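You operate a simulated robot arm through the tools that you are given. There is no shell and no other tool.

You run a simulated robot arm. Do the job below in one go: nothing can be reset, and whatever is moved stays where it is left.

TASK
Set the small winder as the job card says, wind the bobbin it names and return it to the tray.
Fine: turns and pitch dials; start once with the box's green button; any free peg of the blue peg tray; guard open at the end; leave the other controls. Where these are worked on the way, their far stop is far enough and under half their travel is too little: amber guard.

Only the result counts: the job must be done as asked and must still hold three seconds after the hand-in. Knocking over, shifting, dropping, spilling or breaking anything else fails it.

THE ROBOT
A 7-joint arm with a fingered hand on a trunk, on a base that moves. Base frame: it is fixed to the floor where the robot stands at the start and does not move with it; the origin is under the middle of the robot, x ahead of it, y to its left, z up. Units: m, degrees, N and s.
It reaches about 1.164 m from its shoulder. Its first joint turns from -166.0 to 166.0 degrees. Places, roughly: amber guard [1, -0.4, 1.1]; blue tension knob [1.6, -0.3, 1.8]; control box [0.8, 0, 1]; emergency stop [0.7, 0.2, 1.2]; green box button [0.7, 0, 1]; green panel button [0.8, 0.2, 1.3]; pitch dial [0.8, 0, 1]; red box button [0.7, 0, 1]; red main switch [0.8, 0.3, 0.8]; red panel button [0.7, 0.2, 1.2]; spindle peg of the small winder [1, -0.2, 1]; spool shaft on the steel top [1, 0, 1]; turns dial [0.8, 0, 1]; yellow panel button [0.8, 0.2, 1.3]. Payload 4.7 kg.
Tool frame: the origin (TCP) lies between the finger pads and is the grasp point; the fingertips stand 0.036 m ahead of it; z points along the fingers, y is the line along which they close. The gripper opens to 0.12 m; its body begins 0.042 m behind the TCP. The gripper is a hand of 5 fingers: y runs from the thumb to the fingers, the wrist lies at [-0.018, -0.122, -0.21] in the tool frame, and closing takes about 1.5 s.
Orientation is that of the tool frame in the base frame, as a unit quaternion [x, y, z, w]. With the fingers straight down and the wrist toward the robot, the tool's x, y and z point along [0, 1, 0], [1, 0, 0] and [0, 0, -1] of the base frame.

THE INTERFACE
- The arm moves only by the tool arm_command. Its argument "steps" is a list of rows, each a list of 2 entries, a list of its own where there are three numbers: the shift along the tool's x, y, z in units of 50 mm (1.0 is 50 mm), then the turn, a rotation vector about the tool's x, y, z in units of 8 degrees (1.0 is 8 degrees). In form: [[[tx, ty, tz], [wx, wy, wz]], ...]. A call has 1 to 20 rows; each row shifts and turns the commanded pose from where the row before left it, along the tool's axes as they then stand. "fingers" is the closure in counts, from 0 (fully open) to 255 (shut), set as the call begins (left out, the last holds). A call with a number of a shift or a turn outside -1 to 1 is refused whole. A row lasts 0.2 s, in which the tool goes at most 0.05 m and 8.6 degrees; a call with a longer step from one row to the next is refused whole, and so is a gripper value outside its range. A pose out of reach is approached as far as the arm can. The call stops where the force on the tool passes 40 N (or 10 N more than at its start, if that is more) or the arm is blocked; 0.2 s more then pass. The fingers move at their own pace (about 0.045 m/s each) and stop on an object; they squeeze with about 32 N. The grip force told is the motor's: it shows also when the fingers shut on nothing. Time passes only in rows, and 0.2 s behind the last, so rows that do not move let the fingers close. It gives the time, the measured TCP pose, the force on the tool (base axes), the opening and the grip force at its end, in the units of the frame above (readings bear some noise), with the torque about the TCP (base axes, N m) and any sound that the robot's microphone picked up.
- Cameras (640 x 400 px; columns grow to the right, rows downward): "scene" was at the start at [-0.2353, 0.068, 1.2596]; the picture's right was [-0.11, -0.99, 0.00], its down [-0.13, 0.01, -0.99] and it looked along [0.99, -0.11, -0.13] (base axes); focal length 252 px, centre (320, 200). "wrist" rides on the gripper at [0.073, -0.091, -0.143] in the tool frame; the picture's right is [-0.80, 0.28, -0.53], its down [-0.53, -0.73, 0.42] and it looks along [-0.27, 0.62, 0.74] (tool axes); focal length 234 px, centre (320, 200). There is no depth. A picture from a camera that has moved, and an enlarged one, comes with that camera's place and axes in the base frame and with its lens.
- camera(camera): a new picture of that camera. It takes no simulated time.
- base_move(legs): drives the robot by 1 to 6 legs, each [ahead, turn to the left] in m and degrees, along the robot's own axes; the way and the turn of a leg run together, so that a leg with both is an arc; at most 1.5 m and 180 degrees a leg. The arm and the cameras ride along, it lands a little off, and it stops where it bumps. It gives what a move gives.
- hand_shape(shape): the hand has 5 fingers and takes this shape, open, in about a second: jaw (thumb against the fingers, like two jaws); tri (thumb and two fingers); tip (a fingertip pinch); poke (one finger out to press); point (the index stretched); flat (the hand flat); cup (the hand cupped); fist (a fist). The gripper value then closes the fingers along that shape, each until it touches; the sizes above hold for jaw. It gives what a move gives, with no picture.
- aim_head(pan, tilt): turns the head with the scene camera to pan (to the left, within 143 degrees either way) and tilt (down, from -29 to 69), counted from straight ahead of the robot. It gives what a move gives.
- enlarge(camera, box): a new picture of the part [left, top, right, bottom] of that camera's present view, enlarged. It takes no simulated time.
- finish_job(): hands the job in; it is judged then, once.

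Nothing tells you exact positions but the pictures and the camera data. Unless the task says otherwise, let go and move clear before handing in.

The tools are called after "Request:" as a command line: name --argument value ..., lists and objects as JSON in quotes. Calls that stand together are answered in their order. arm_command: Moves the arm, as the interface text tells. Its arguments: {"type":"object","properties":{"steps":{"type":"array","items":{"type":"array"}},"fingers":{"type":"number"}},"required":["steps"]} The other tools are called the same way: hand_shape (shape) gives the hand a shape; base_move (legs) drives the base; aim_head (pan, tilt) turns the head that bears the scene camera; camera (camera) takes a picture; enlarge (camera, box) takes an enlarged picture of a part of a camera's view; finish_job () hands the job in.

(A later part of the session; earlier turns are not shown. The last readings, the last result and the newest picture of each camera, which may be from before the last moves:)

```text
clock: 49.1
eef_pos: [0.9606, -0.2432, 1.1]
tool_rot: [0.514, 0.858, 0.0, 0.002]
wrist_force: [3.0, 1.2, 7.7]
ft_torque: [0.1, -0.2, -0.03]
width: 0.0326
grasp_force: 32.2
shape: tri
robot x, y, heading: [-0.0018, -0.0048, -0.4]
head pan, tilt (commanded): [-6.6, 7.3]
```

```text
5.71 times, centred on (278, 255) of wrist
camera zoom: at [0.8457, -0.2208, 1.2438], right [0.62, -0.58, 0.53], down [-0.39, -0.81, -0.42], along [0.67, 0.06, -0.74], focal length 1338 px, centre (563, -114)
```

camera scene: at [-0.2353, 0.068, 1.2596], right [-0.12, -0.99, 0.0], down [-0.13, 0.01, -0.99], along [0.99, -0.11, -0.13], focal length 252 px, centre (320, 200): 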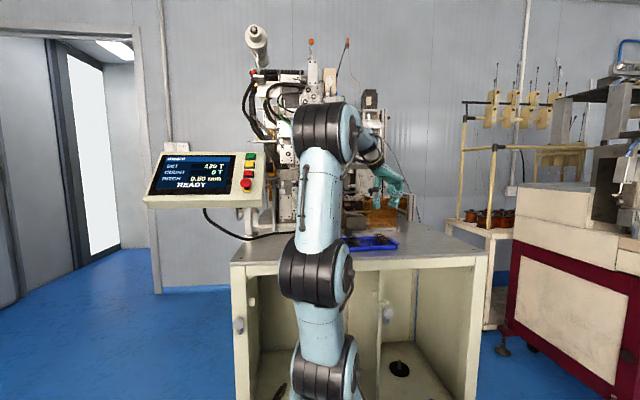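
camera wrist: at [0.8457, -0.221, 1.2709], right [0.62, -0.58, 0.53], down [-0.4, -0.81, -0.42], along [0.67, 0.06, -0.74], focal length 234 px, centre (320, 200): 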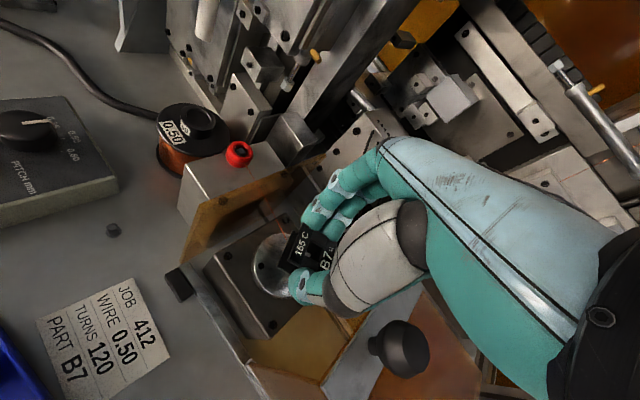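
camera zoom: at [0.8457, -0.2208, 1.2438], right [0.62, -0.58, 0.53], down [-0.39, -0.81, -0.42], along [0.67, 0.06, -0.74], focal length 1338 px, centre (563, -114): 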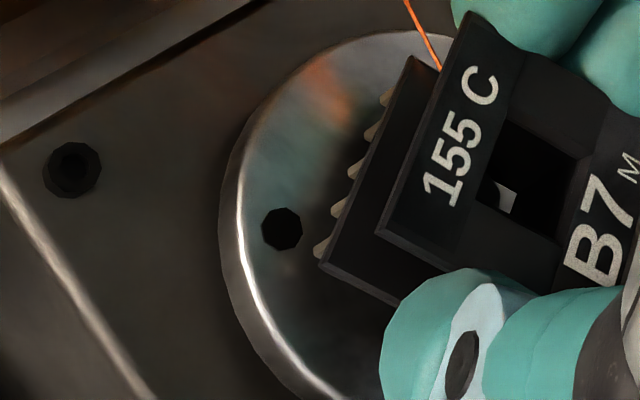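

The peg shows inside the hole, centred, and the light contact is the bobbin meeting the disc. I open the fingers and check that B7 stays put before rising.

Request:
arm_command --steps '[[[0, 0, 0], [0, 0, 0]], [[0, 0, 0], [0, 0, 0]], [[0, 0, 0], [0, 0, 0]], [[0, 0, 0], [0, 0, 0]]]' --fingers 130

Request:
enlarge --camera "wrist" --box '[250, 190, 350, 310]'

```text
clock: 50.1
eef_pos: [0.9601, -0.243, 1.0992]
tool_rot: [0.514, 0.858, 0.0, 0.001]
wrist_force: [-0.5, -1.3, 0.0]
ft_torque: [0.0, 0.01, -0.03]
width: 0.0583
grasp_force: 0.1
shape: tri
robot x, y, heading: [-0.0012, -0.0042, -0.1]
head pan, tilt (commanded): [-6.6, 7.3]
```

```text
3.33 times, centred on (300, 250) of wrist
camera zoom: at [0.846, -0.2214, 1.2426], right [0.63, -0.58, 0.53], down [-0.4, -0.81, -0.42], along [0.67, 0.06, -0.74], focal length 781 px, centre (387, 33)
```

zoom: 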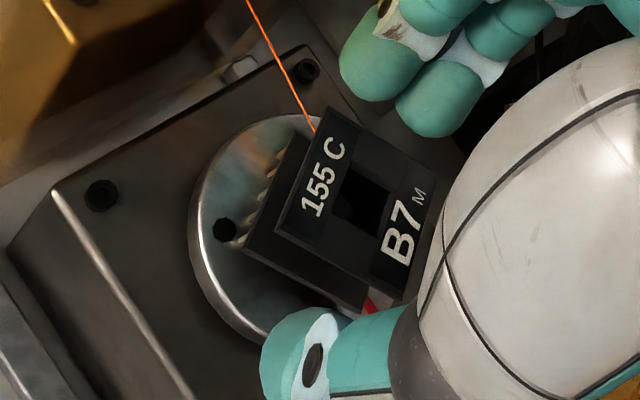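

B7 stands on the spindle, freed from the fingers. I rise straight up and look.

Request:
arm_command --steps '[[[0, 0, -0.2], [0, 0, 0]], [[0, 0, -0.4], [0, 0, 0]], [[0, 0, -0.5], [0, 0, 0]], [[0, 0, -0.5], [0, 0, 0]]]'

Request:
camera --camera "wrist"

Request:
enlarge --camera "wrist" --box '[220, 190, 370, 330]'

```text
clock: 51.1
eef_pos: [0.9606, -0.2422, 1.1799]
tool_rot: [0.514, 0.858, -0.001, -0.001]
wrist_force: [0.3, -0.6, 0.0]
ft_torque: [0.02, 0.01, 0.01]
width: 0.0586
grasp_force: 0.1
shape: tri
robot x, y, heading: [0.0007, -0.0071, -0.0]
head pan, tilt (commanded): [-6.6, 7.3]
```

```text
taken
camera wrist: at [0.8465, -0.2209, 1.3226], right [0.63, -0.58, 0.52], down [-0.4, -0.81, -0.42], along [0.67, 0.06, -0.74], focal length 234 px, centre (320, 200)
```

wrist: 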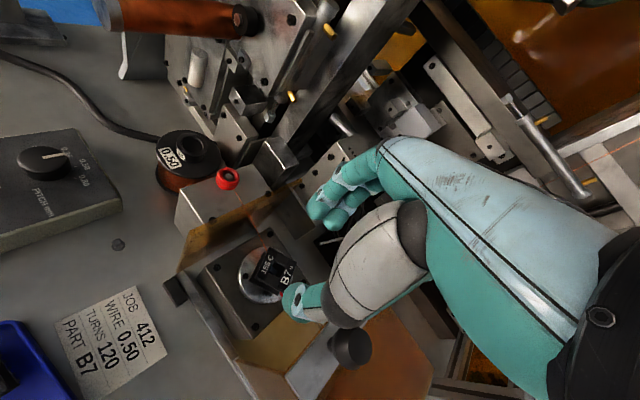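

```text
2.86 times, centred on (295, 260) of wrist
camera zoom: at [0.8465, -0.2209, 1.3226], right [0.63, -0.58, 0.52], down [-0.4, -0.81, -0.42], along [0.67, 0.06, -0.74], focal length 669 px, centre (391, 29)
```

zoom: 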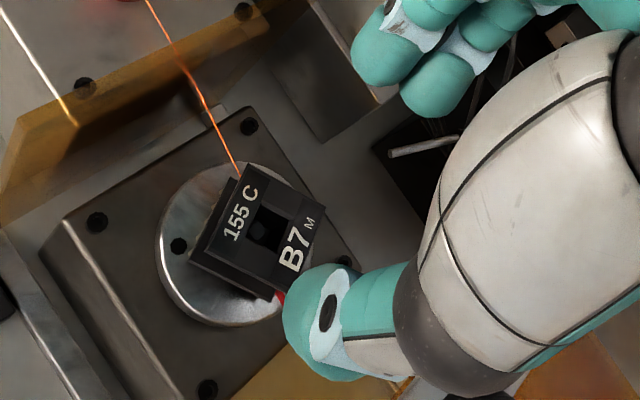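

B7 sits level on the spindle. Next comes closing the guard, so I zoom in on its knob to fix its place.

Request:
enlarge --camera "wrist" --box '[300, 290, 400, 400]'

Request:
enlarge --camera "scene" --box '[340, 160, 440, 240]'

```text
3.64 times, centred on (350, 345) of wrist
camera zoom: at [0.8465, -0.2209, 1.3226], right [0.63, -0.58, 0.52], down [-0.4, -0.81, -0.42], along [0.67, 0.06, -0.74], focal length 852 px, centre (211, -327)
```

zoom: 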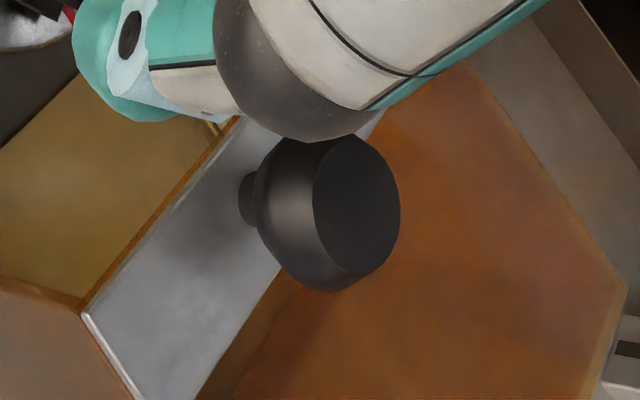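

```text
5.00 times, centred on (390, 200) of scene
camera zoom: at [-0.2351, 0.0679, 1.2597], right [-0.11, -0.99, 0.0], down [-0.13, 0.01, -0.99], along [0.99, -0.11, -0.13], focal length 1258 px, centre (-30, 200)
```

zoom: 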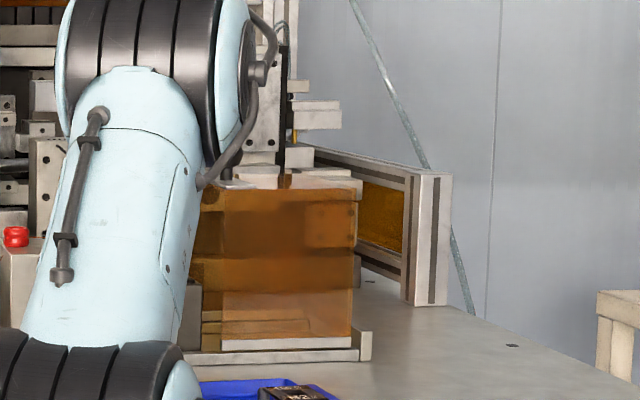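

The knob stands at about (0.945, −0.3215), from the plate at z≈1.113 up to 1.156. I open the fingers, straighten the hand to 0° and lower it to knob height while still beside the knob.

Request:
arm_command --steps '[[[0, 0, 0], [0, 0, 0.875]], [[0, 0, 0], [0, 0, 0.875]], [[0, 0, 0], [0, 0, 0.875]], [[0, 0, 0], [0, 0, 0.875]], [[0, -0.3, 0], [0, 0, 0]], [[0, 0, 0.3], [0, 0, 0]]]' --fingers 85

Request:
camera --camera "wrist"

```text
clock: 52.5
eef_pos: [0.9447, -0.2434, 1.1645]
tool_rot: [0.706, 0.708, 0.0, 0.001]
wrist_force: [-0.4, 0.4, 0.8]
ft_torque: [-0.01, 0.0, -0.01]
width: 0.0796
grasp_force: 0.1
shape: tri
robot x, y, heading: [-0.0009, 0.0005, 0.3]
head pan, tilt (commanded): [-6.6, 7.3]
```

```text
taken
camera wrist: at [0.8539, -0.1695, 1.3077], right [0.28, -0.8, 0.53], down [-0.73, -0.53, -0.42], along [0.62, -0.27, -0.74], focal length 234 px, centre (320, 200)
```

wrist: 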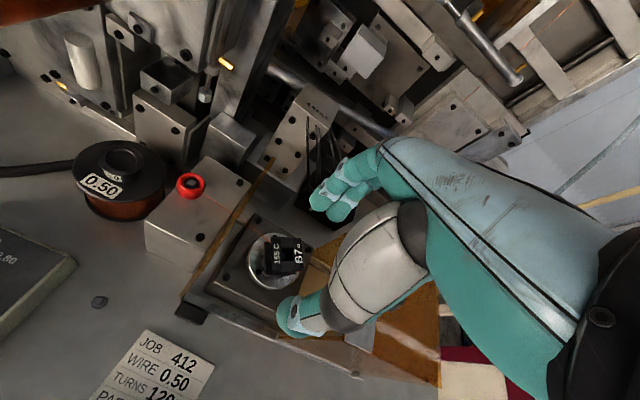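

I am level with the knob and about 8 cm left of it. Thin black cables hang behind the fingers, so I zoom in to make sure I will not catch them.

Request:
enlarge --camera "wrist" --box '[270, 90, 400, 230]'

Request:
enlarge --camera "wrist" --box '[280, 270, 420, 390]'

```text
2.86 times, centred on (335, 160) of wrist
camera zoom: at [0.8539, -0.1695, 1.3077], right [0.28, -0.8, 0.53], down [-0.73, -0.53, -0.42], along [0.62, -0.27, -0.74], focal length 669 px, centre (277, 314)
```

zoom: 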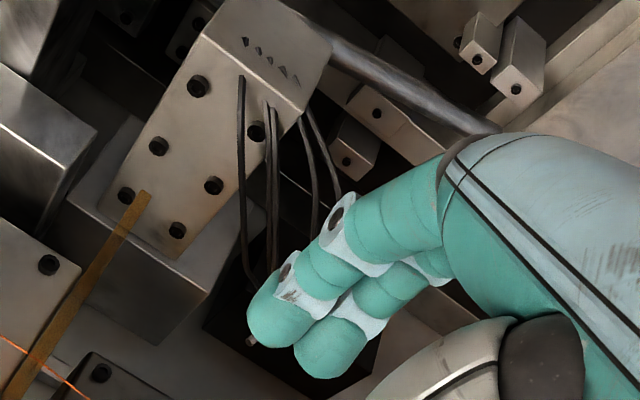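

```text
3.33 times, centred on (350, 330) of wrist
camera zoom: at [0.8539, -0.1695, 1.3077], right [0.28, -0.8, 0.53], down [-0.73, -0.53, -0.42], along [0.62, -0.27, -0.74], focal length 781 px, centre (220, -233)
```

zoom: 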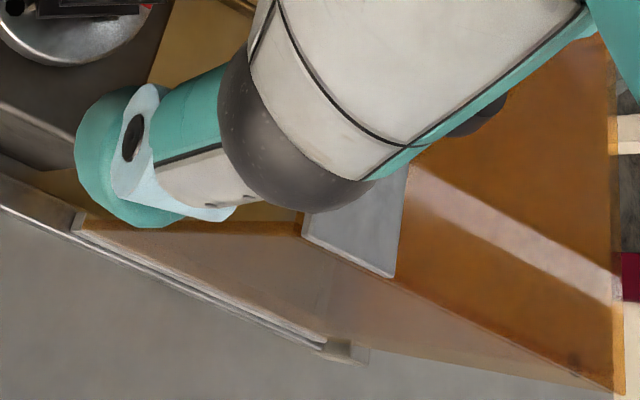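

The cables hang at x≈1.09, about 5 cm beyond the fingers, so the way is free. I slide right to bring the knob between thumb and fingers.

Request:
arm_command --steps '[[[-0.4, 0, 0], [0, 0, 0]], [[-0.4, 0, 0], [0, 0, 0]], [[-0.4, 0, 0], [0, 0, 0]], [[-0.36, 0, 0], [0, 0, 0]], [[0, 0, 0], [0, 0, 0]]]'

Request:
camera --camera "wrist"

Request:
enlarge --camera "wrist" --box '[240, 160, 400, 330]'

Request:
enlarge --camera "scene" --box '[340, 150, 440, 230]'

```text
clock: 53.7
eef_pos: [0.9465, -0.3213, 1.164]
tool_rot: [0.706, 0.709, -0.001, 0.0]
wrist_force: [-0.5, -0.1, 0.0]
ft_torque: [0.02, -0.02, 0.0]
width: 0.0796
grasp_force: 0.1
shape: tri
robot x, y, heading: [0.0003, -0.0012, 0.3]
head pan, tilt (commanded): [-6.6, 7.3]
```

```text
taken
camera wrist: at [0.8543, -0.248, 1.3073], right [0.28, -0.8, 0.53], down [-0.73, -0.53, -0.42], along [0.62, -0.27, -0.74], focal length 234 px, centre (320, 200)
```

wrist: 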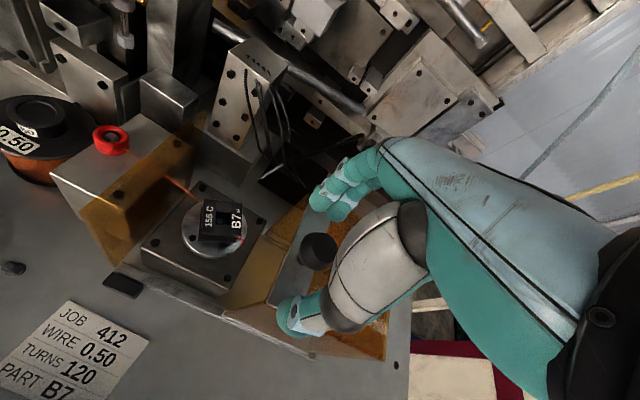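

```text
2.35 times, centred on (320, 245) of wrist
camera zoom: at [0.8543, -0.248, 1.3073], right [0.28, -0.8, 0.53], down [-0.73, -0.53, -0.42], along [0.62, -0.27, -0.74], focal length 551 px, centre (320, 94)
```

zoom: 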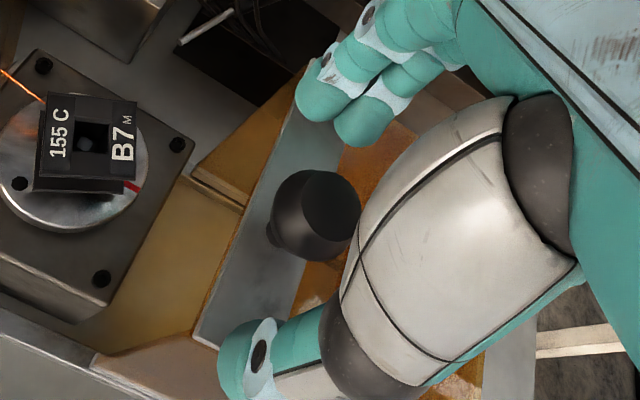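

```text
5.00 times, centred on (390, 190) of scene
camera zoom: at [-0.2352, 0.0679, 1.2596], right [-0.11, -0.99, 0.0], down [-0.13, 0.01, -0.99], along [0.99, -0.11, -0.13], focal length 1258 px, centre (-30, 250)
```

zoom: 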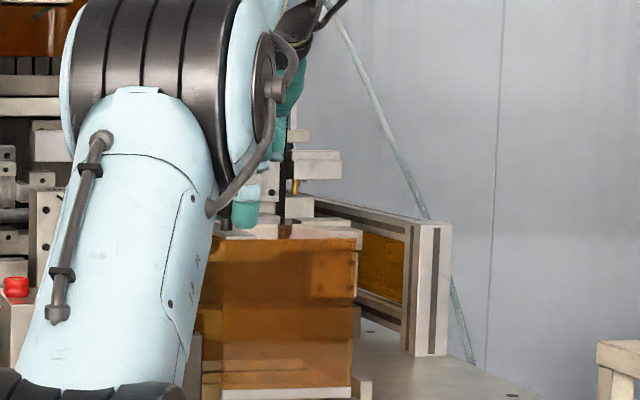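

The knob is centred between thumb and fingers. I close on it.

Request:
arm_command --steps '[[[0, 0, 0], [0, 0, 0]], [[0, 0, 0], [0, 0, 0]], [[0, 0, 0], [0, 0, 0]], [[0, 0, 0], [0, 0, 0]], [[0, 0, 0], [0, 0, 0]], [[0, 0, 0], [0, 0, 0]]]' --fingers 230

Request:
enlarge --camera "wrist" --box '[240, 160, 400, 330]'

```text
clock: 55.1
eef_pos: [0.9466, -0.3222, 1.1635]
tool_rot: [0.707, 0.708, 0.0, -0.001]
wrist_force: [-10.3, 0.4, -6.0]
ft_torque: [0.02, 0.17, 0.03]
width: 0.0143
grasp_force: 31.9
shape: tri
robot x, y, heading: [-0.0, -0.0048, 0.1]
head pan, tilt (commanded): [-6.6, 7.3]
```

```text
2.35 times, centred on (320, 245) of wrist
camera zoom: at [0.8541, -0.2484, 1.3067], right [0.28, -0.8, 0.52], down [-0.73, -0.53, -0.42], along [0.62, -0.26, -0.74], focal length 551 px, centre (320, 94)
```

zoom: 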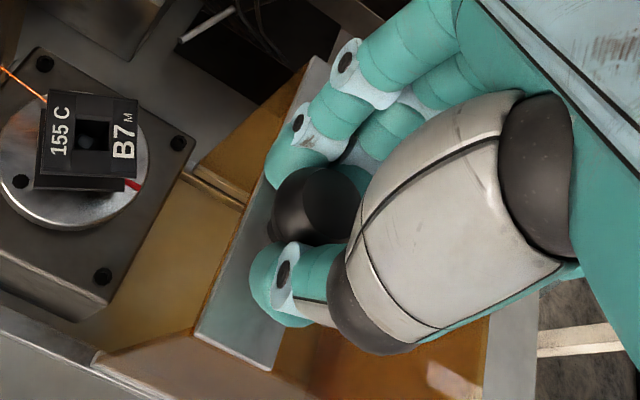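

The knob is held. I pull the guard left in 10 mm rows and check that it follows.

Request:
arm_command --steps '[[[0.2, 0, 0], [0, 0, 0]], [[0.2, 0, 0], [0, 0, 0]], [[0.2, 0, 0], [0, 0, 0]], [[0.2, 0, 0], [0, 0, 0]]]'

Request:
camera --camera "wrist"

```text
clock: 56.1
eef_pos: [0.9463, -0.2803, 1.1633]
tool_rot: [0.706, 0.708, -0.001, -0.002]
wrist_force: [-13.3, -0.2, -9.7]
ft_torque: [-0.02, 0.22, -0.02]
width: 0.0141
grasp_force: 32.5
shape: tri
robot x, y, heading: [-0.0002, -0.0012, 0.0]
head pan, tilt (commanded): [-6.6, 7.3]
```

```text
taken
camera wrist: at [0.8545, -0.2083, 1.3068], right [0.28, -0.8, 0.52], down [-0.73, -0.53, -0.42], along [0.62, -0.26, -0.74], focal length 234 px, centre (320, 200)
```

wrist: 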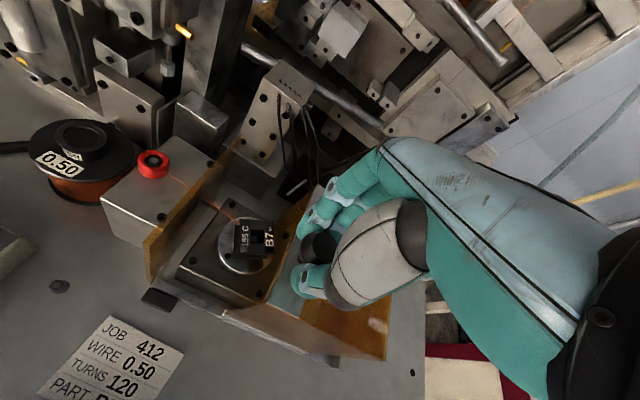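

The guard slides with the hand and clears the bobbin. I keep pulling toward the left stop.

Request:
arm_command --steps '[[[0.2, 0, 0], [0, 0, 0]], [[0.2, 0, 0], [0, 0, 0]], [[0.2, 0, 0], [0, 0, 0]], [[0.2, 0, 0], [0, 0, 0]], [[0.2, 0, 0], [0, 0, 0]], [[0.2, 0, 0], [0, 0, 0]]]'

Request:
camera --camera "wrist"

Request:
enlarge --camera "wrist" --box '[180, 170, 380, 330]'

```text
clock: 57.5
eef_pos: [0.9449, -0.2206, 1.1645]
tool_rot: [0.706, 0.708, 0.0, 0.0]
wrist_force: [-6.8, -0.5, -14.1]
ft_torque: [0.06, 0.01, -0.03]
width: 0.0143
grasp_force: 31.6
shape: tri
robot x, y, heading: [-0.0003, -0.005, -0.1]
head pan, tilt (commanded): [-6.6, 7.3]
```

```text
taken
camera wrist: at [0.8542, -0.148, 1.3068], right [0.28, -0.8, 0.52], down [-0.73, -0.53, -0.42], along [0.62, -0.26, -0.74], focal length 234 px, centre (320, 200)
```

wrist: 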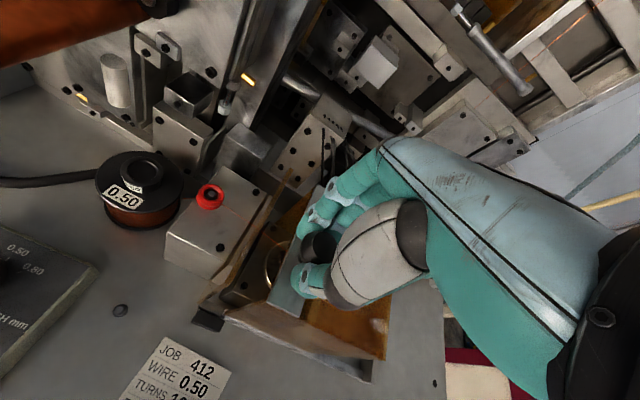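

```text
2.50 times, centred on (280, 250) of wrist
camera zoom: at [0.8542, -0.148, 1.3068], right [0.28, -0.8, 0.52], down [-0.73, -0.53, -0.42], along [0.62, -0.26, -0.74], focal length 585 px, centre (420, 75)
```

zoom: 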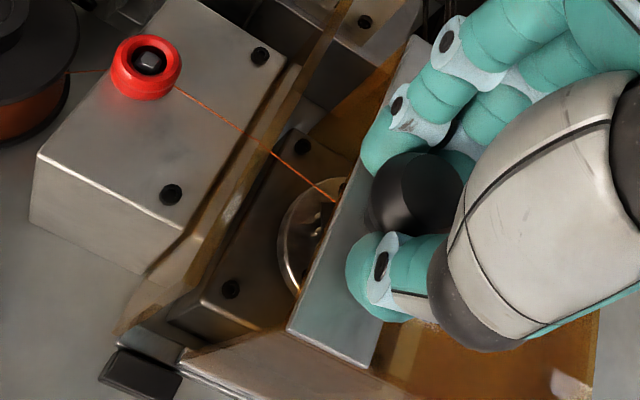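

The guard has come about 10 cm with a few centimetres left to the stop block. I continue slowly until it meets the stop.

Request:
arm_command --steps '[[[0.15, 0, 0], [0, 0, 0]], [[0.15, 0, 0], [0, 0, 0]], [[0.15, 0, 0], [0, 0, 0]], [[0.15, 0, 0], [0, 0, 0]], [[0.1, 0, 0], [0, 0, 0]], [[0.1, 0, 0], [0, 0, 0]], [[0.1, 0, 0], [0, 0, 0]]]'

Request:
camera --camera "wrist"

Request:
enlarge --camera "wrist" --box '[180, 170, 380, 330]'

```text
clock: 59.1
eef_pos: [0.9452, -0.1778, 1.1628]
tool_rot: [0.705, 0.709, 0.0, -0.002]
wrist_force: [-18.2, -27.5, -20.0]
ft_torque: [-0.27, 0.19, -0.05]
width: 0.0118
grasp_force: 32.1
shape: tri
robot x, y, heading: [-0.0022, -0.0008, -0.2]
head pan, tilt (commanded): [-6.6, 7.3]
```

```text
taken
camera wrist: at [0.8539, -0.1046, 1.306], right [0.28, -0.8, 0.52], down [-0.73, -0.53, -0.42], along [0.62, -0.26, -0.74], focal length 234 px, centre (320, 200)
```

wrist: 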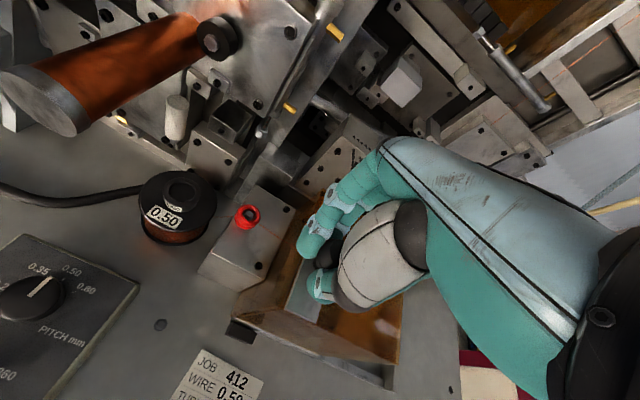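

```text
2.50 times, centred on (280, 250) of wrist
camera zoom: at [0.8539, -0.1046, 1.306], right [0.28, -0.8, 0.52], down [-0.73, -0.53, -0.42], along [0.62, -0.26, -0.74], focal length 585 px, centre (420, 75)
```

zoom: 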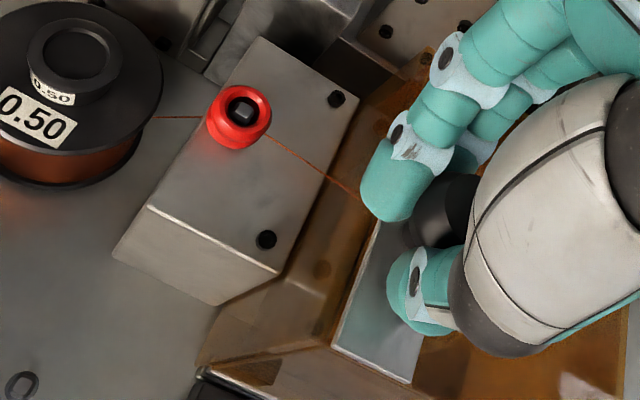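

The guard is home against its stop (27 N). I open the fingers, then rise straight off the knob.

Request:
arm_command --steps '[[[0, 0, 0], [0, 0, 0]], [[0, 0, 0], [0, 0, 0]], [[0, 0, 0], [0, 0, 0]], [[0, 0, 0], [0, 0, 0]], [[0, 0, 0], [0, 0, 0]], [[0, 0, -0.3], [0, 0, 0]], [[0, 0, -0.4], [0, 0, 0]], [[0, 0, -0.4], [0, 0, 0]]]' --fingers 85

Request:
camera --camera "wrist"

Request:
enlarge --camera "scene" --box '[140, 140, 270, 220]'

```text
clock: 60.9
eef_pos: [0.9449, -0.1763, 1.2191]
tool_rot: [0.706, 0.708, 0.0, 0.0]
wrist_force: [0.4, 0.1, -1.4]
ft_torque: [-0.01, 0.04, 0.02]
width: 0.0795
grasp_force: 0.0
shape: tri
robot x, y, heading: [-0.0018, 0.0002, -0.1]
head pan, tilt (commanded): [-6.6, 7.3]
```

```text
taken
camera wrist: at [0.8541, -0.1036, 1.3628], right [0.28, -0.8, 0.52], down [-0.73, -0.53, -0.42], along [0.62, -0.26, -0.74], focal length 234 px, centre (320, 200)
```

wrist: 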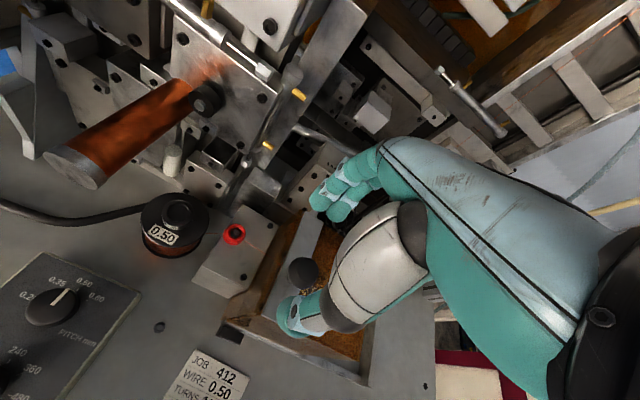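

```text
4.92 times, centred on (205, 180) of scene
camera zoom: at [-0.2352, 0.0678, 1.2596], right [-0.12, -0.99, 0.0], down [-0.13, 0.01, -0.99], along [0.99, -0.11, -0.13], focal length 1239 px, centre (886, 298)
```

zoom: 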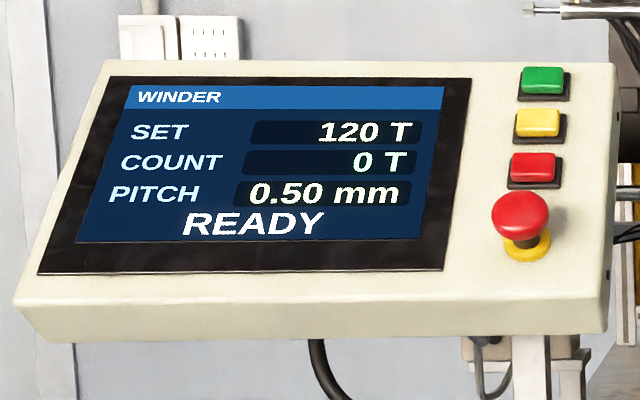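

The guard is closed and the screen shows READY at 120 T and 0.50 mm. I back the hand away over the table toward the green box button.

Request:
arm_command --steps '[[[0.2, -0.85, 0], [0, 0, 0]], [[0.36, -0.82, 0.03], [0, 0, 0]], [[0.36, -0.82, 0.05], [0, 0, 0]], [[0.36, -0.82, 0.05], [0, 0, 0]], [[0.36, -0.82, 0.05], [0, 0, 0]], [[0.36, -0.82, 0.05], [0, 0, 0]], [[0.36, -0.82, 0.05], [0, 0, 0]]]'

Request:
hand_shape --shape "poke"

Request:
camera --camera "wrist"

Request:
camera --camera "scene"

```text
clock: 62.5
eef_pos: [0.6566, -0.0591, 1.2042]
tool_rot: [0.707, 0.708, -0.001, 0.0]
wrist_force: [0.3, -0.5, -0.7]
ft_torque: [0.01, 0.04, -0.01]
width: 0.0798
grasp_force: 0.1
shape: tri
robot x, y, heading: [0.0017, -0.0035, -0.1]
head pan, tilt (commanded): [-6.6, 7.3]
```

```text
clock: 63.4
eef_pos: [0.6571, -0.059, 1.2061]
tool_rot: [0.707, 0.708, 0.0, 0.0]
wrist_force: [-0.1, -0.2, 0.3]
ft_torque: [0.02, -0.01, 0.01]
width: 0.0
grasp_force: 0.0
shape: poke
robot x, y, heading: [-0.0015, -0.0008, -0.1]
head pan, tilt (commanded): [-6.6, 7.3]
```

```text
taken
camera wrist: at [0.5656, 0.0141, 1.349], right [0.28, -0.8, 0.53], down [-0.73, -0.53, -0.42], along [0.62, -0.27, -0.74], focal length 234 px, centre (320, 200)
```

wrist: 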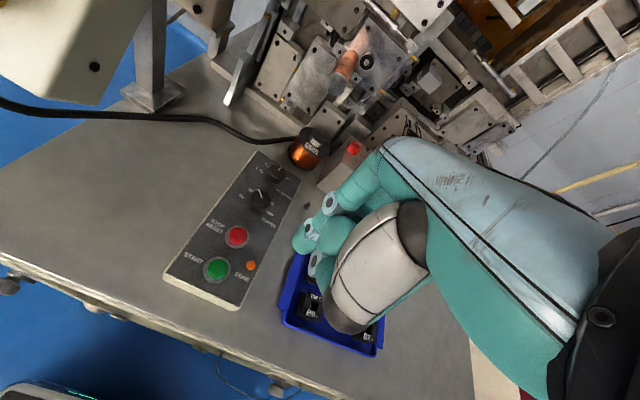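

```text
taken
camera scene: at [-0.2353, 0.0679, 1.2596], right [-0.11, -0.99, 0.0], down [-0.13, 0.01, -0.99], along [0.99, -0.11, -0.13], focal length 252 px, centre (320, 200)
```

scene: 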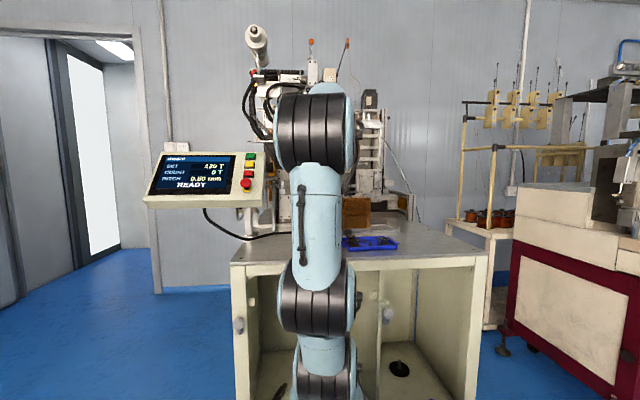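

Request:
enlarge --camera "wrist" --box '[270, 160, 420, 330]'

Request:
enlarge --camera "wrist" --box '[160, 200, 280, 300]'

```text
2.35 times, centred on (345, 245) of wrist
camera zoom: at [0.5656, 0.0141, 1.349], right [0.28, -0.8, 0.53], down [-0.73, -0.53, -0.42], along [0.62, -0.27, -0.74], focal length 551 px, centre (261, 94)
```

zoom: 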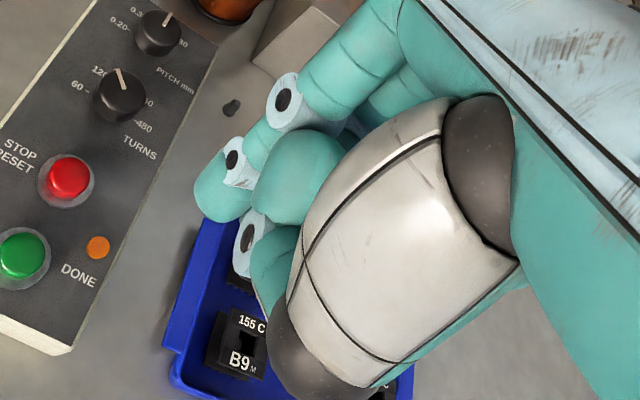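

```text
4.00 times, centred on (220, 250) of wrist
camera zoom: at [0.5656, 0.0141, 1.349], right [0.28, -0.8, 0.53], down [-0.73, -0.53, -0.42], along [0.62, -0.27, -0.74], focal length 937 px, centre (720, 0)
```

zoom: 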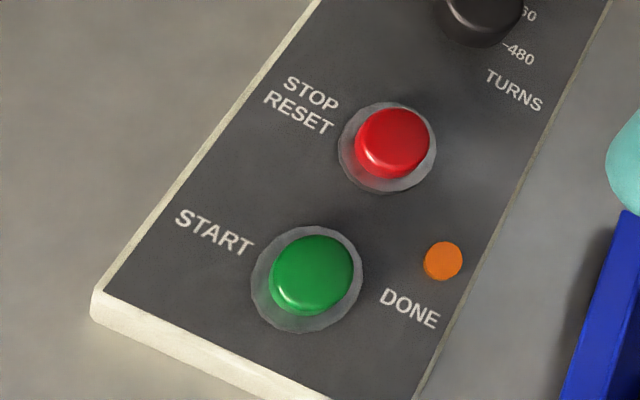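

In poke the index is stretched out beside the curled fingers, and the green button's centre is at about (0.657, −0.0105) with its top near z 1.003. I lower the finger partway and line it up by eye.

Request:
arm_command --steps '[[[0.22, 0, 0.77], [0, 0, 0]], [[0.22, 0, 0.77], [0, 0, 0]], [[0.22, 0, 0.5], [0, 0, 0]], [[0, 0, 0], [0, 0, 0]]]'

Request:
camera --camera "wrist"

Request:
enlarge --camera "wrist" --box '[220, 160, 370, 330]'

Request:
camera --camera "scene"

```text
clock: 64.4
eef_pos: [0.6558, -0.0251, 1.1032]
tool_rot: [0.707, 0.708, -0.001, 0.0]
wrist_force: [-0.5, 0.4, 0.2]
ft_torque: [-0.02, 0.02, 0.01]
width: 0.0
grasp_force: 0.1
shape: poke
robot x, y, heading: [-0.0002, -0.0036, 0.2]
head pan, tilt (commanded): [-6.6, 7.3]
```

```text
taken
camera wrist: at [0.565, 0.0476, 1.2467], right [0.28, -0.8, 0.53], down [-0.73, -0.53, -0.42], along [0.62, -0.27, -0.74], focal length 234 px, centre (320, 200)
```

wrist: 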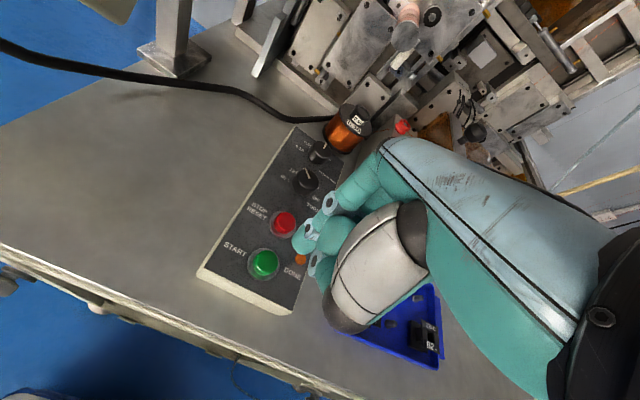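

```text
2.35 times, centred on (295, 245) of wrist
camera zoom: at [0.565, 0.0476, 1.2467], right [0.28, -0.8, 0.53], down [-0.73, -0.53, -0.42], along [0.62, -0.27, -0.74], focal length 551 px, centre (379, 94)
```

zoom: 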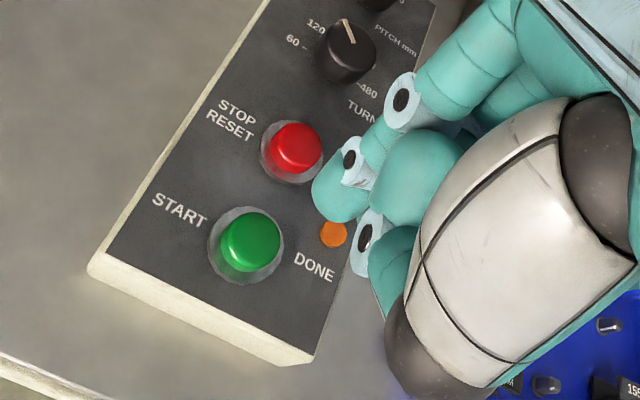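

```text
taken
camera scene: at [-0.2353, 0.0679, 1.2596], right [-0.12, -0.99, 0.0], down [-0.13, 0.01, -0.99], along [0.99, -0.11, -0.13], focal length 252 px, centre (320, 200)
```

scene: 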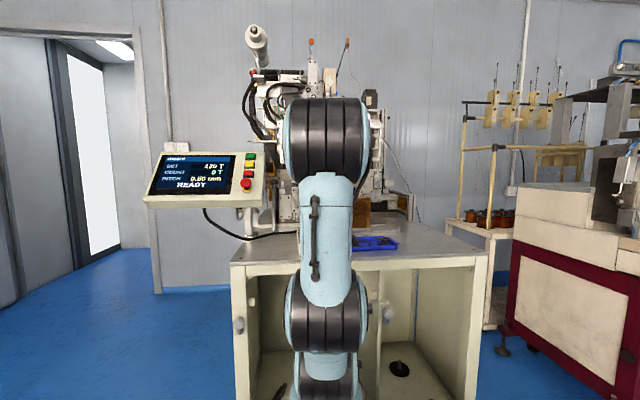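

The index tip appears about 13 mm to the left of the tool axis. I nudge it over the green button and lower to just above it.

Request:
arm_command --steps '[[[0.03, 0.06, 0.4], [0, 0, 0]], [[0, 0, 0.4], [0, 0, 0]], [[0, 0, 0.2], [0, 0, 0]], [[0, 0, 0], [0, 0, 0]]]'

Request:
enlarge --camera "wrist" --box '[240, 180, 360, 310]'

```text
clock: 65.4
eef_pos: [0.6594, -0.0255, 1.0535]
tool_rot: [0.707, 0.708, 0.0, 0.0]
wrist_force: [0.2, 0.2, -0.7]
ft_torque: [0.01, -0.02, 0.01]
width: 0.0
grasp_force: 0.1
shape: poke
robot x, y, heading: [-0.0009, -0.0018, 0.2]
head pan, tilt (commanded): [-6.6, 7.3]
```

```text
3.08 times, centred on (300, 245) of wrist
camera zoom: at [0.5678, 0.0487, 1.197], right [0.28, -0.8, 0.53], down [-0.73, -0.53, -0.42], along [0.62, -0.27, -0.74], focal length 720 px, centre (382, 62)
```

zoom: 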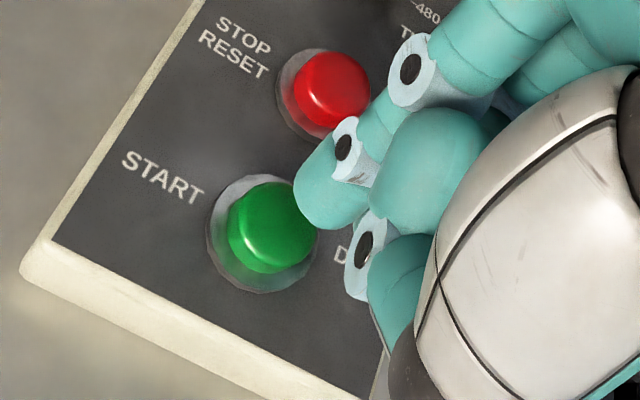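

The tip and the button's top are converging as they should. I go down in 3 mm rows to first contact.

Request:
arm_command --steps '[[[0, 0, 0.06], [0, 0, 0]], [[0, 0, 0.06], [0, 0, 0]], [[0, 0, 0.06], [0, 0, 0]], [[0, 0, 0], [0, 0, 0]]]'

Request:
enlarge --camera "wrist" --box '[240, 180, 360, 310]'

Request:
enlarge --camera "scene" --box '[140, 140, 270, 220]'

```text
clock: 66.4
eef_pos: [0.6591, -0.024, 1.0438]
tool_rot: [0.707, 0.707, 0.0, 0.0]
wrist_force: [0.3, 0.6, -1.2]
ft_torque: [-0.02, -0.01, 0.0]
width: 0.0
grasp_force: 0.0
shape: poke
robot x, y, heading: [0.0012, -0.0026, -0.2]
head pan, tilt (commanded): [-6.6, 7.3]
```

```text
3.08 times, centred on (300, 245) of wrist
camera zoom: at [0.5682, 0.0487, 1.1877], right [0.28, -0.8, 0.53], down [-0.73, -0.53, -0.42], along [0.62, -0.27, -0.74], focal length 720 px, centre (382, 62)
```

zoom: 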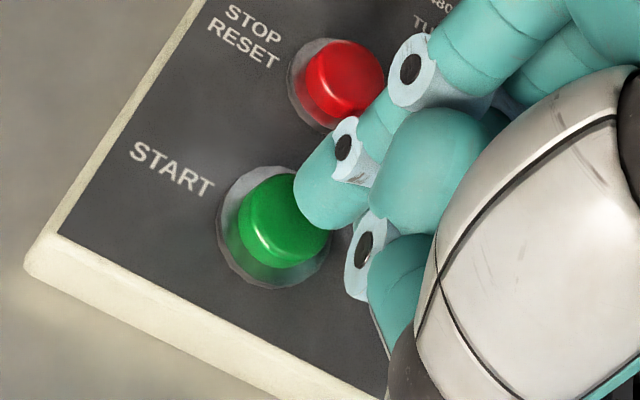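

```text
4.92 times, centred on (205, 180) of scene
camera zoom: at [-0.2353, 0.0679, 1.2596], right [-0.11, -0.99, 0.0], down [-0.13, 0.01, -0.99], along [0.99, -0.11, -0.13], focal length 1239 px, centre (886, 298)
```

zoom: 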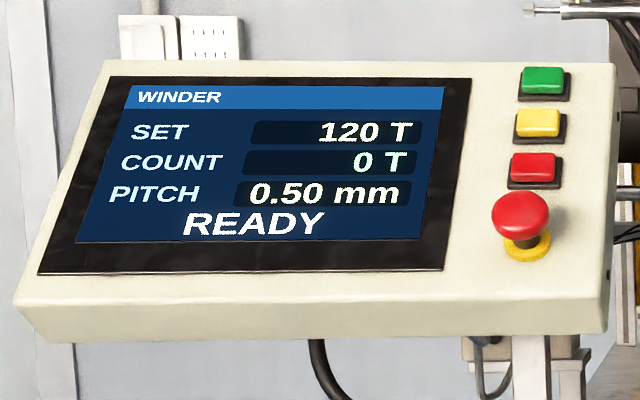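

The tip is over the green dome. I press down a few millimetres more.

Request:
arm_command --steps '[[[0, 0, 0.05], [0, 0, 0]], [[0, 0, 0.05], [0, 0, 0]], [[0, 0, 0.05], [0, 0, 0]]]'

Request:
enlarge --camera "wrist" --box '[240, 180, 360, 310]'

Request:
enlarge --camera "scene" --box '[140, 140, 270, 220]'

```text
clock: 67.2
eef_pos: [0.6593, -0.0242, 1.0368]
tool_rot: [0.706, 0.708, 0.0, 0.0]
wrist_force: [0.4, 0.5, 2.5]
ft_torque: [0.05, 0.0, -0.01]
width: 0.0002
grasp_force: 0.0
shape: poke
robot x, y, heading: [-0.0011, -0.0025, 0.1]
head pan, tilt (commanded): [-6.6, 7.3]
heard: click
```

```text
3.08 times, centred on (300, 245) of wrist
camera zoom: at [0.568, 0.0488, 1.1803], right [0.28, -0.8, 0.53], down [-0.73, -0.53, -0.42], along [0.62, -0.27, -0.74], focal length 720 px, centre (382, 62)
```

zoom: 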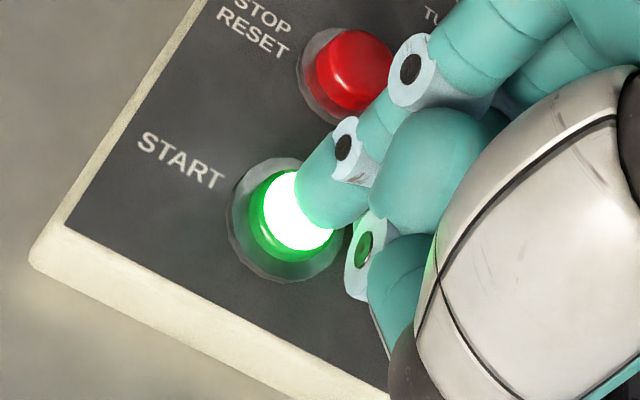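

```text
4.92 times, centred on (205, 180) of scene
camera zoom: at [-0.2353, 0.0679, 1.2596], right [-0.11, -0.99, 0.0], down [-0.13, 0.01, -0.99], along [0.99, -0.11, -0.13], focal length 1239 px, centre (886, 298)
```

zoom: 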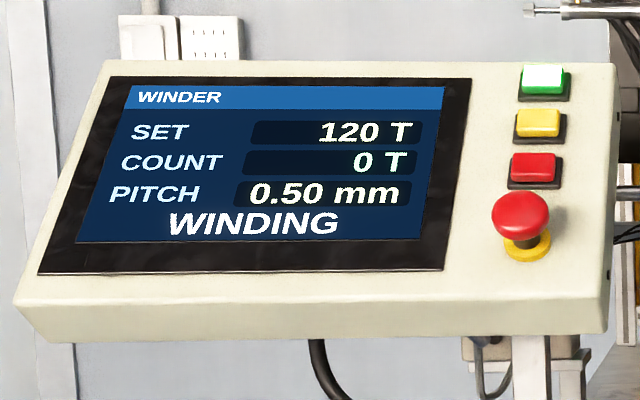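

A click was heard, the button is lit and the screen shows WINDING. I lift the finger straight off and wait for the count.

Request:
arm_command --steps '[[[0, 0, -0.4], [0, 0, 0]], [[0, 0, -0.6], [0, 0, 0]], [[0, 0, -0.8], [0, 0, 0]], [[0, 0, -0.8], [0, 0, 0]], [[0, 0, -0.8], [0, 0, 0]], [[0, 0, 0], [0, 0, 0]], [[0, 0, 0], [0, 0, 0]], [[0, 0, 0], [0, 0, 0]]]'

Request:
enlarge --camera "scene" --box '[140, 140, 270, 220]'

Request:
camera --camera "wrist"

```text
clock: 69.0
eef_pos: [0.6613, -0.024, 1.2073]
tool_rot: [0.707, 0.707, -0.001, 0.0]
wrist_force: [0.0, -0.1, 0.1]
ft_torque: [0.02, -0.01, -0.05]
width: 0.0
grasp_force: 0.2
shape: poke
robot x, y, heading: [0.0005, -0.0024, 0.1]
head pan, tilt (commanded): [-6.6, 7.3]
```

```text
4.92 times, centred on (205, 180) of scene
camera zoom: at [-0.2353, 0.0679, 1.2596], right [-0.11, -0.99, 0.0], down [-0.13, 0.01, -0.99], along [0.99, -0.11, -0.13], focal length 1239 px, centre (886, 298)
```

zoom: 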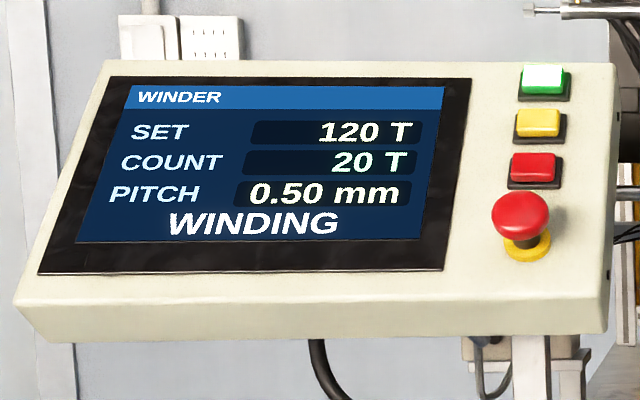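

```text
taken
camera wrist: at [0.5687, 0.0491, 1.3508], right [0.28, -0.8, 0.53], down [-0.73, -0.53, -0.42], along [0.62, -0.27, -0.74], focal length 234 px, centre (320, 200)
```

wrist: 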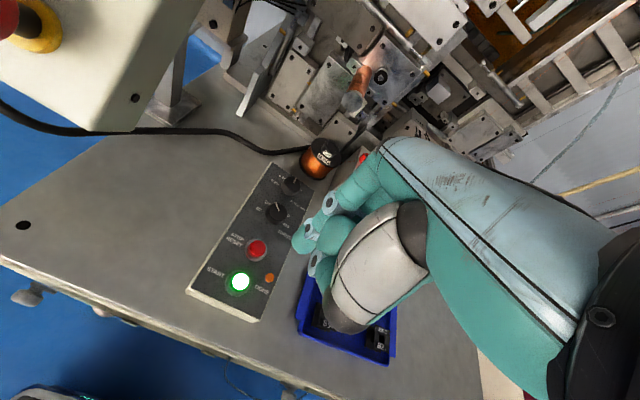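

The count runs (20 T so far). While it winds I reshape the hand to tri and move to a waiting place in front of the winder, well clear of the guard.

Request:
hand_shape --shape "tri"

Request:
arm_command --steps '[[[-0.7, 0.5, 0], [0, 0, 0]], [[-0.7, 0.5, 0], [0, 0, 0]], [[-0.7, 0.5, 0], [0, 0, 0]], [[-0.7, 0.5, 0], [0, 0, 0]], [[0, 0, 0], [0, 0, 0]]]' --fingers 85

Request:
enlarge --camera "scene" --box '[140, 140, 270, 220]'

Request:
camera --camera "wrist"

```text
clock: 69.9
eef_pos: [0.6599, -0.0249, 1.2076]
tool_rot: [0.706, 0.708, 0.0, 0.0]
wrist_force: [0.2, -0.9, 0.5]
ft_torque: [0.0, -0.03, 0.04]
width: 0.1199
grasp_force: 0.0
shape: tri
robot x, y, heading: [-0.0007, -0.0045, 0.1]
head pan, tilt (commanded): [-6.6, 7.3]
```

```text
clock: 71.1
eef_pos: [0.7602, -0.1647, 1.208]
tool_rot: [0.706, 0.708, 0.0, 0.0]
wrist_force: [0.0, -0.7, -0.6]
ft_torque: [-0.04, 0.01, 0.02]
width: 0.0801
grasp_force: 0.0
shape: tri
robot x, y, heading: [0.0006, -0.0023, -0.1]
head pan, tilt (commanded): [-6.6, 7.3]
```

```text
4.92 times, centred on (205, 180) of scene
camera zoom: at [-0.2353, 0.0678, 1.2596], right [-0.11, -0.99, 0.0], down [-0.13, 0.01, -0.99], along [0.99, -0.11, -0.13], focal length 1239 px, centre (886, 298)
```

zoom: 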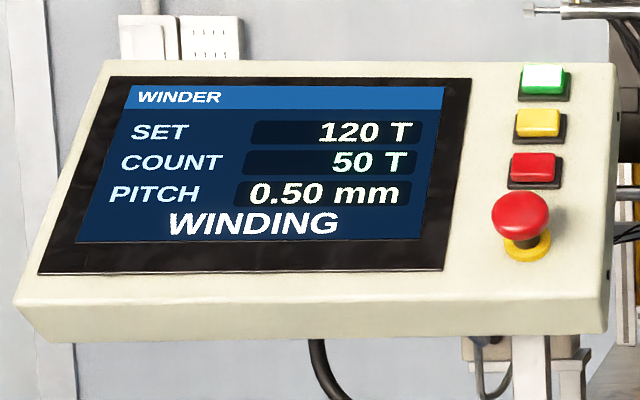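

```text
taken
camera wrist: at [0.6685, -0.0908, 1.3503], right [0.28, -0.8, 0.53], down [-0.73, -0.53, -0.42], along [0.62, -0.26, -0.74], focal length 234 px, centre (320, 200)
```

wrist: 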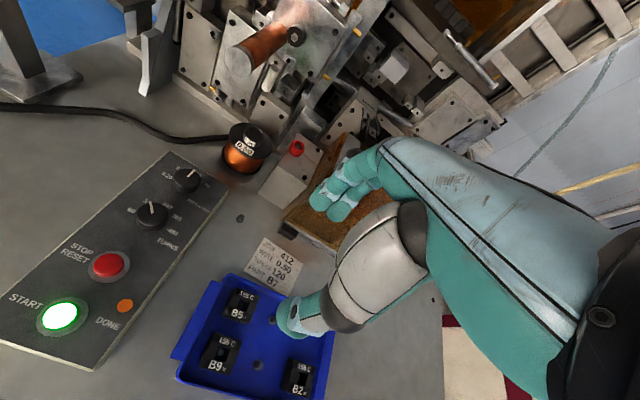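

Count is 50 of 120. I hold still and wait.

Request:
arm_command --steps '[[[0, 0, 0], [0, 0, 0]], [[0, 0, 0], [0, 0, 0]], [[0, 0, 0], [0, 0, 0]], [[0, 0, 0], [0, 0, 0]], [[0, 0, 0], [0, 0, 0]], [[0, 0, 0], [0, 0, 0]], [[0, 0, 0], [0, 0, 0]], [[0, 0, 0], [0, 0, 0]], [[0, 0, 0], [0, 0, 0]], [[0, 0, 0], [0, 0, 0]], [[0, 0, 0], [0, 0, 0]], [[0, 0, 0], [0, 0, 0]], [[0, 0, 0], [0, 0, 0]], [[0, 0, 0], [0, 0, 0]], [[0, 0, 0], [0, 0, 0]], [[0, 0, 0], [0, 0, 0]], [[0, 0, 0], [0, 0, 0]], [[0, 0, 0], [0, 0, 0]], [[0, 0, 0], [0, 0, 0]], [[0, 0, 0], [0, 0, 0]]]'

Request:
enlarge --camera "scene" --box '[140, 140, 270, 220]'

```text
clock: 75.3
eef_pos: [0.7603, -0.1635, 1.2064]
tool_rot: [0.706, 0.708, 0.0, 0.0]
wrist_force: [0.2, 0.5, -0.4]
ft_torque: [-0.02, -0.01, 0.01]
width: 0.08
grasp_force: 0.1
shape: tri
robot x, y, heading: [0.0006, -0.0026, -0.0]
head pan, tilt (commanded): [-6.6, 7.3]
```

```text
4.92 times, centred on (205, 180) of scene
camera zoom: at [-0.2353, 0.0678, 1.2596], right [-0.11, -0.99, 0.0], down [-0.13, 0.01, -0.99], along [0.99, -0.11, -0.13], focal length 1239 px, centre (886, 298)
```

zoom: 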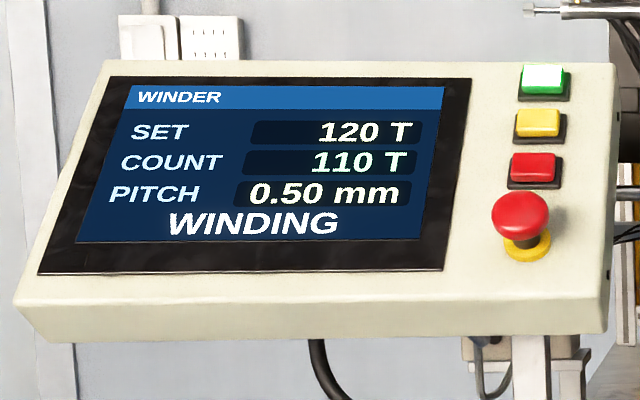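

Count is 110 of 120. I wait a little longer.

Request:
arm_command --steps '[[[0, 0, 0], [0, 0, 0]], [[0, 0, 0], [0, 0, 0]], [[0, 0, 0], [0, 0, 0]], [[0, 0, 0], [0, 0, 0]], [[0, 0, 0], [0, 0, 0]], [[0, 0, 0], [0, 0, 0]], [[0, 0, 0], [0, 0, 0]], [[0, 0, 0], [0, 0, 0]], [[0, 0, 0], [0, 0, 0]], [[0, 0, 0], [0, 0, 0]]]'

Request:
enlarge --camera "scene" --box '[140, 140, 270, 220]'

Request:
camera --camera "wrist"

```text
clock: 77.5
eef_pos: [0.7591, -0.163, 1.2066]
tool_rot: [0.706, 0.708, 0.0, 0.0]
wrist_force: [0.3, -0.1, 0.7]
ft_torque: [0.01, -0.01, 0.0]
width: 0.0805
grasp_force: 0.0
shape: tri
robot x, y, heading: [-0.001, -0.0041, 0.1]
head pan, tilt (commanded): [-6.6, 7.3]
```

```text
4.92 times, centred on (205, 180) of scene
camera zoom: at [-0.2353, 0.0678, 1.2596], right [-0.11, -0.99, 0.0], down [-0.13, 0.01, -0.99], along [0.99, -0.11, -0.13], focal length 1239 px, centre (886, 298)
```

zoom: 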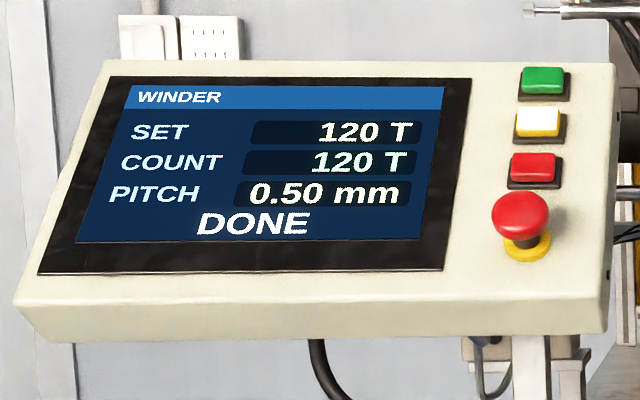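

```text
taken
camera wrist: at [0.6683, -0.0905, 1.3504], right [0.28, -0.8, 0.53], down [-0.73, -0.53, -0.42], along [0.62, -0.27, -0.74], focal length 234 px, centre (320, 200)
```

wrist: 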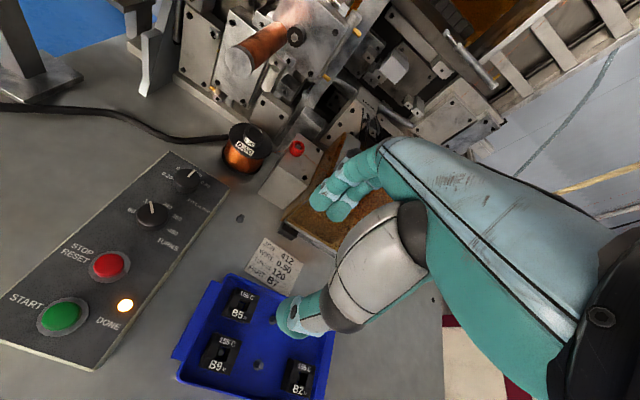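

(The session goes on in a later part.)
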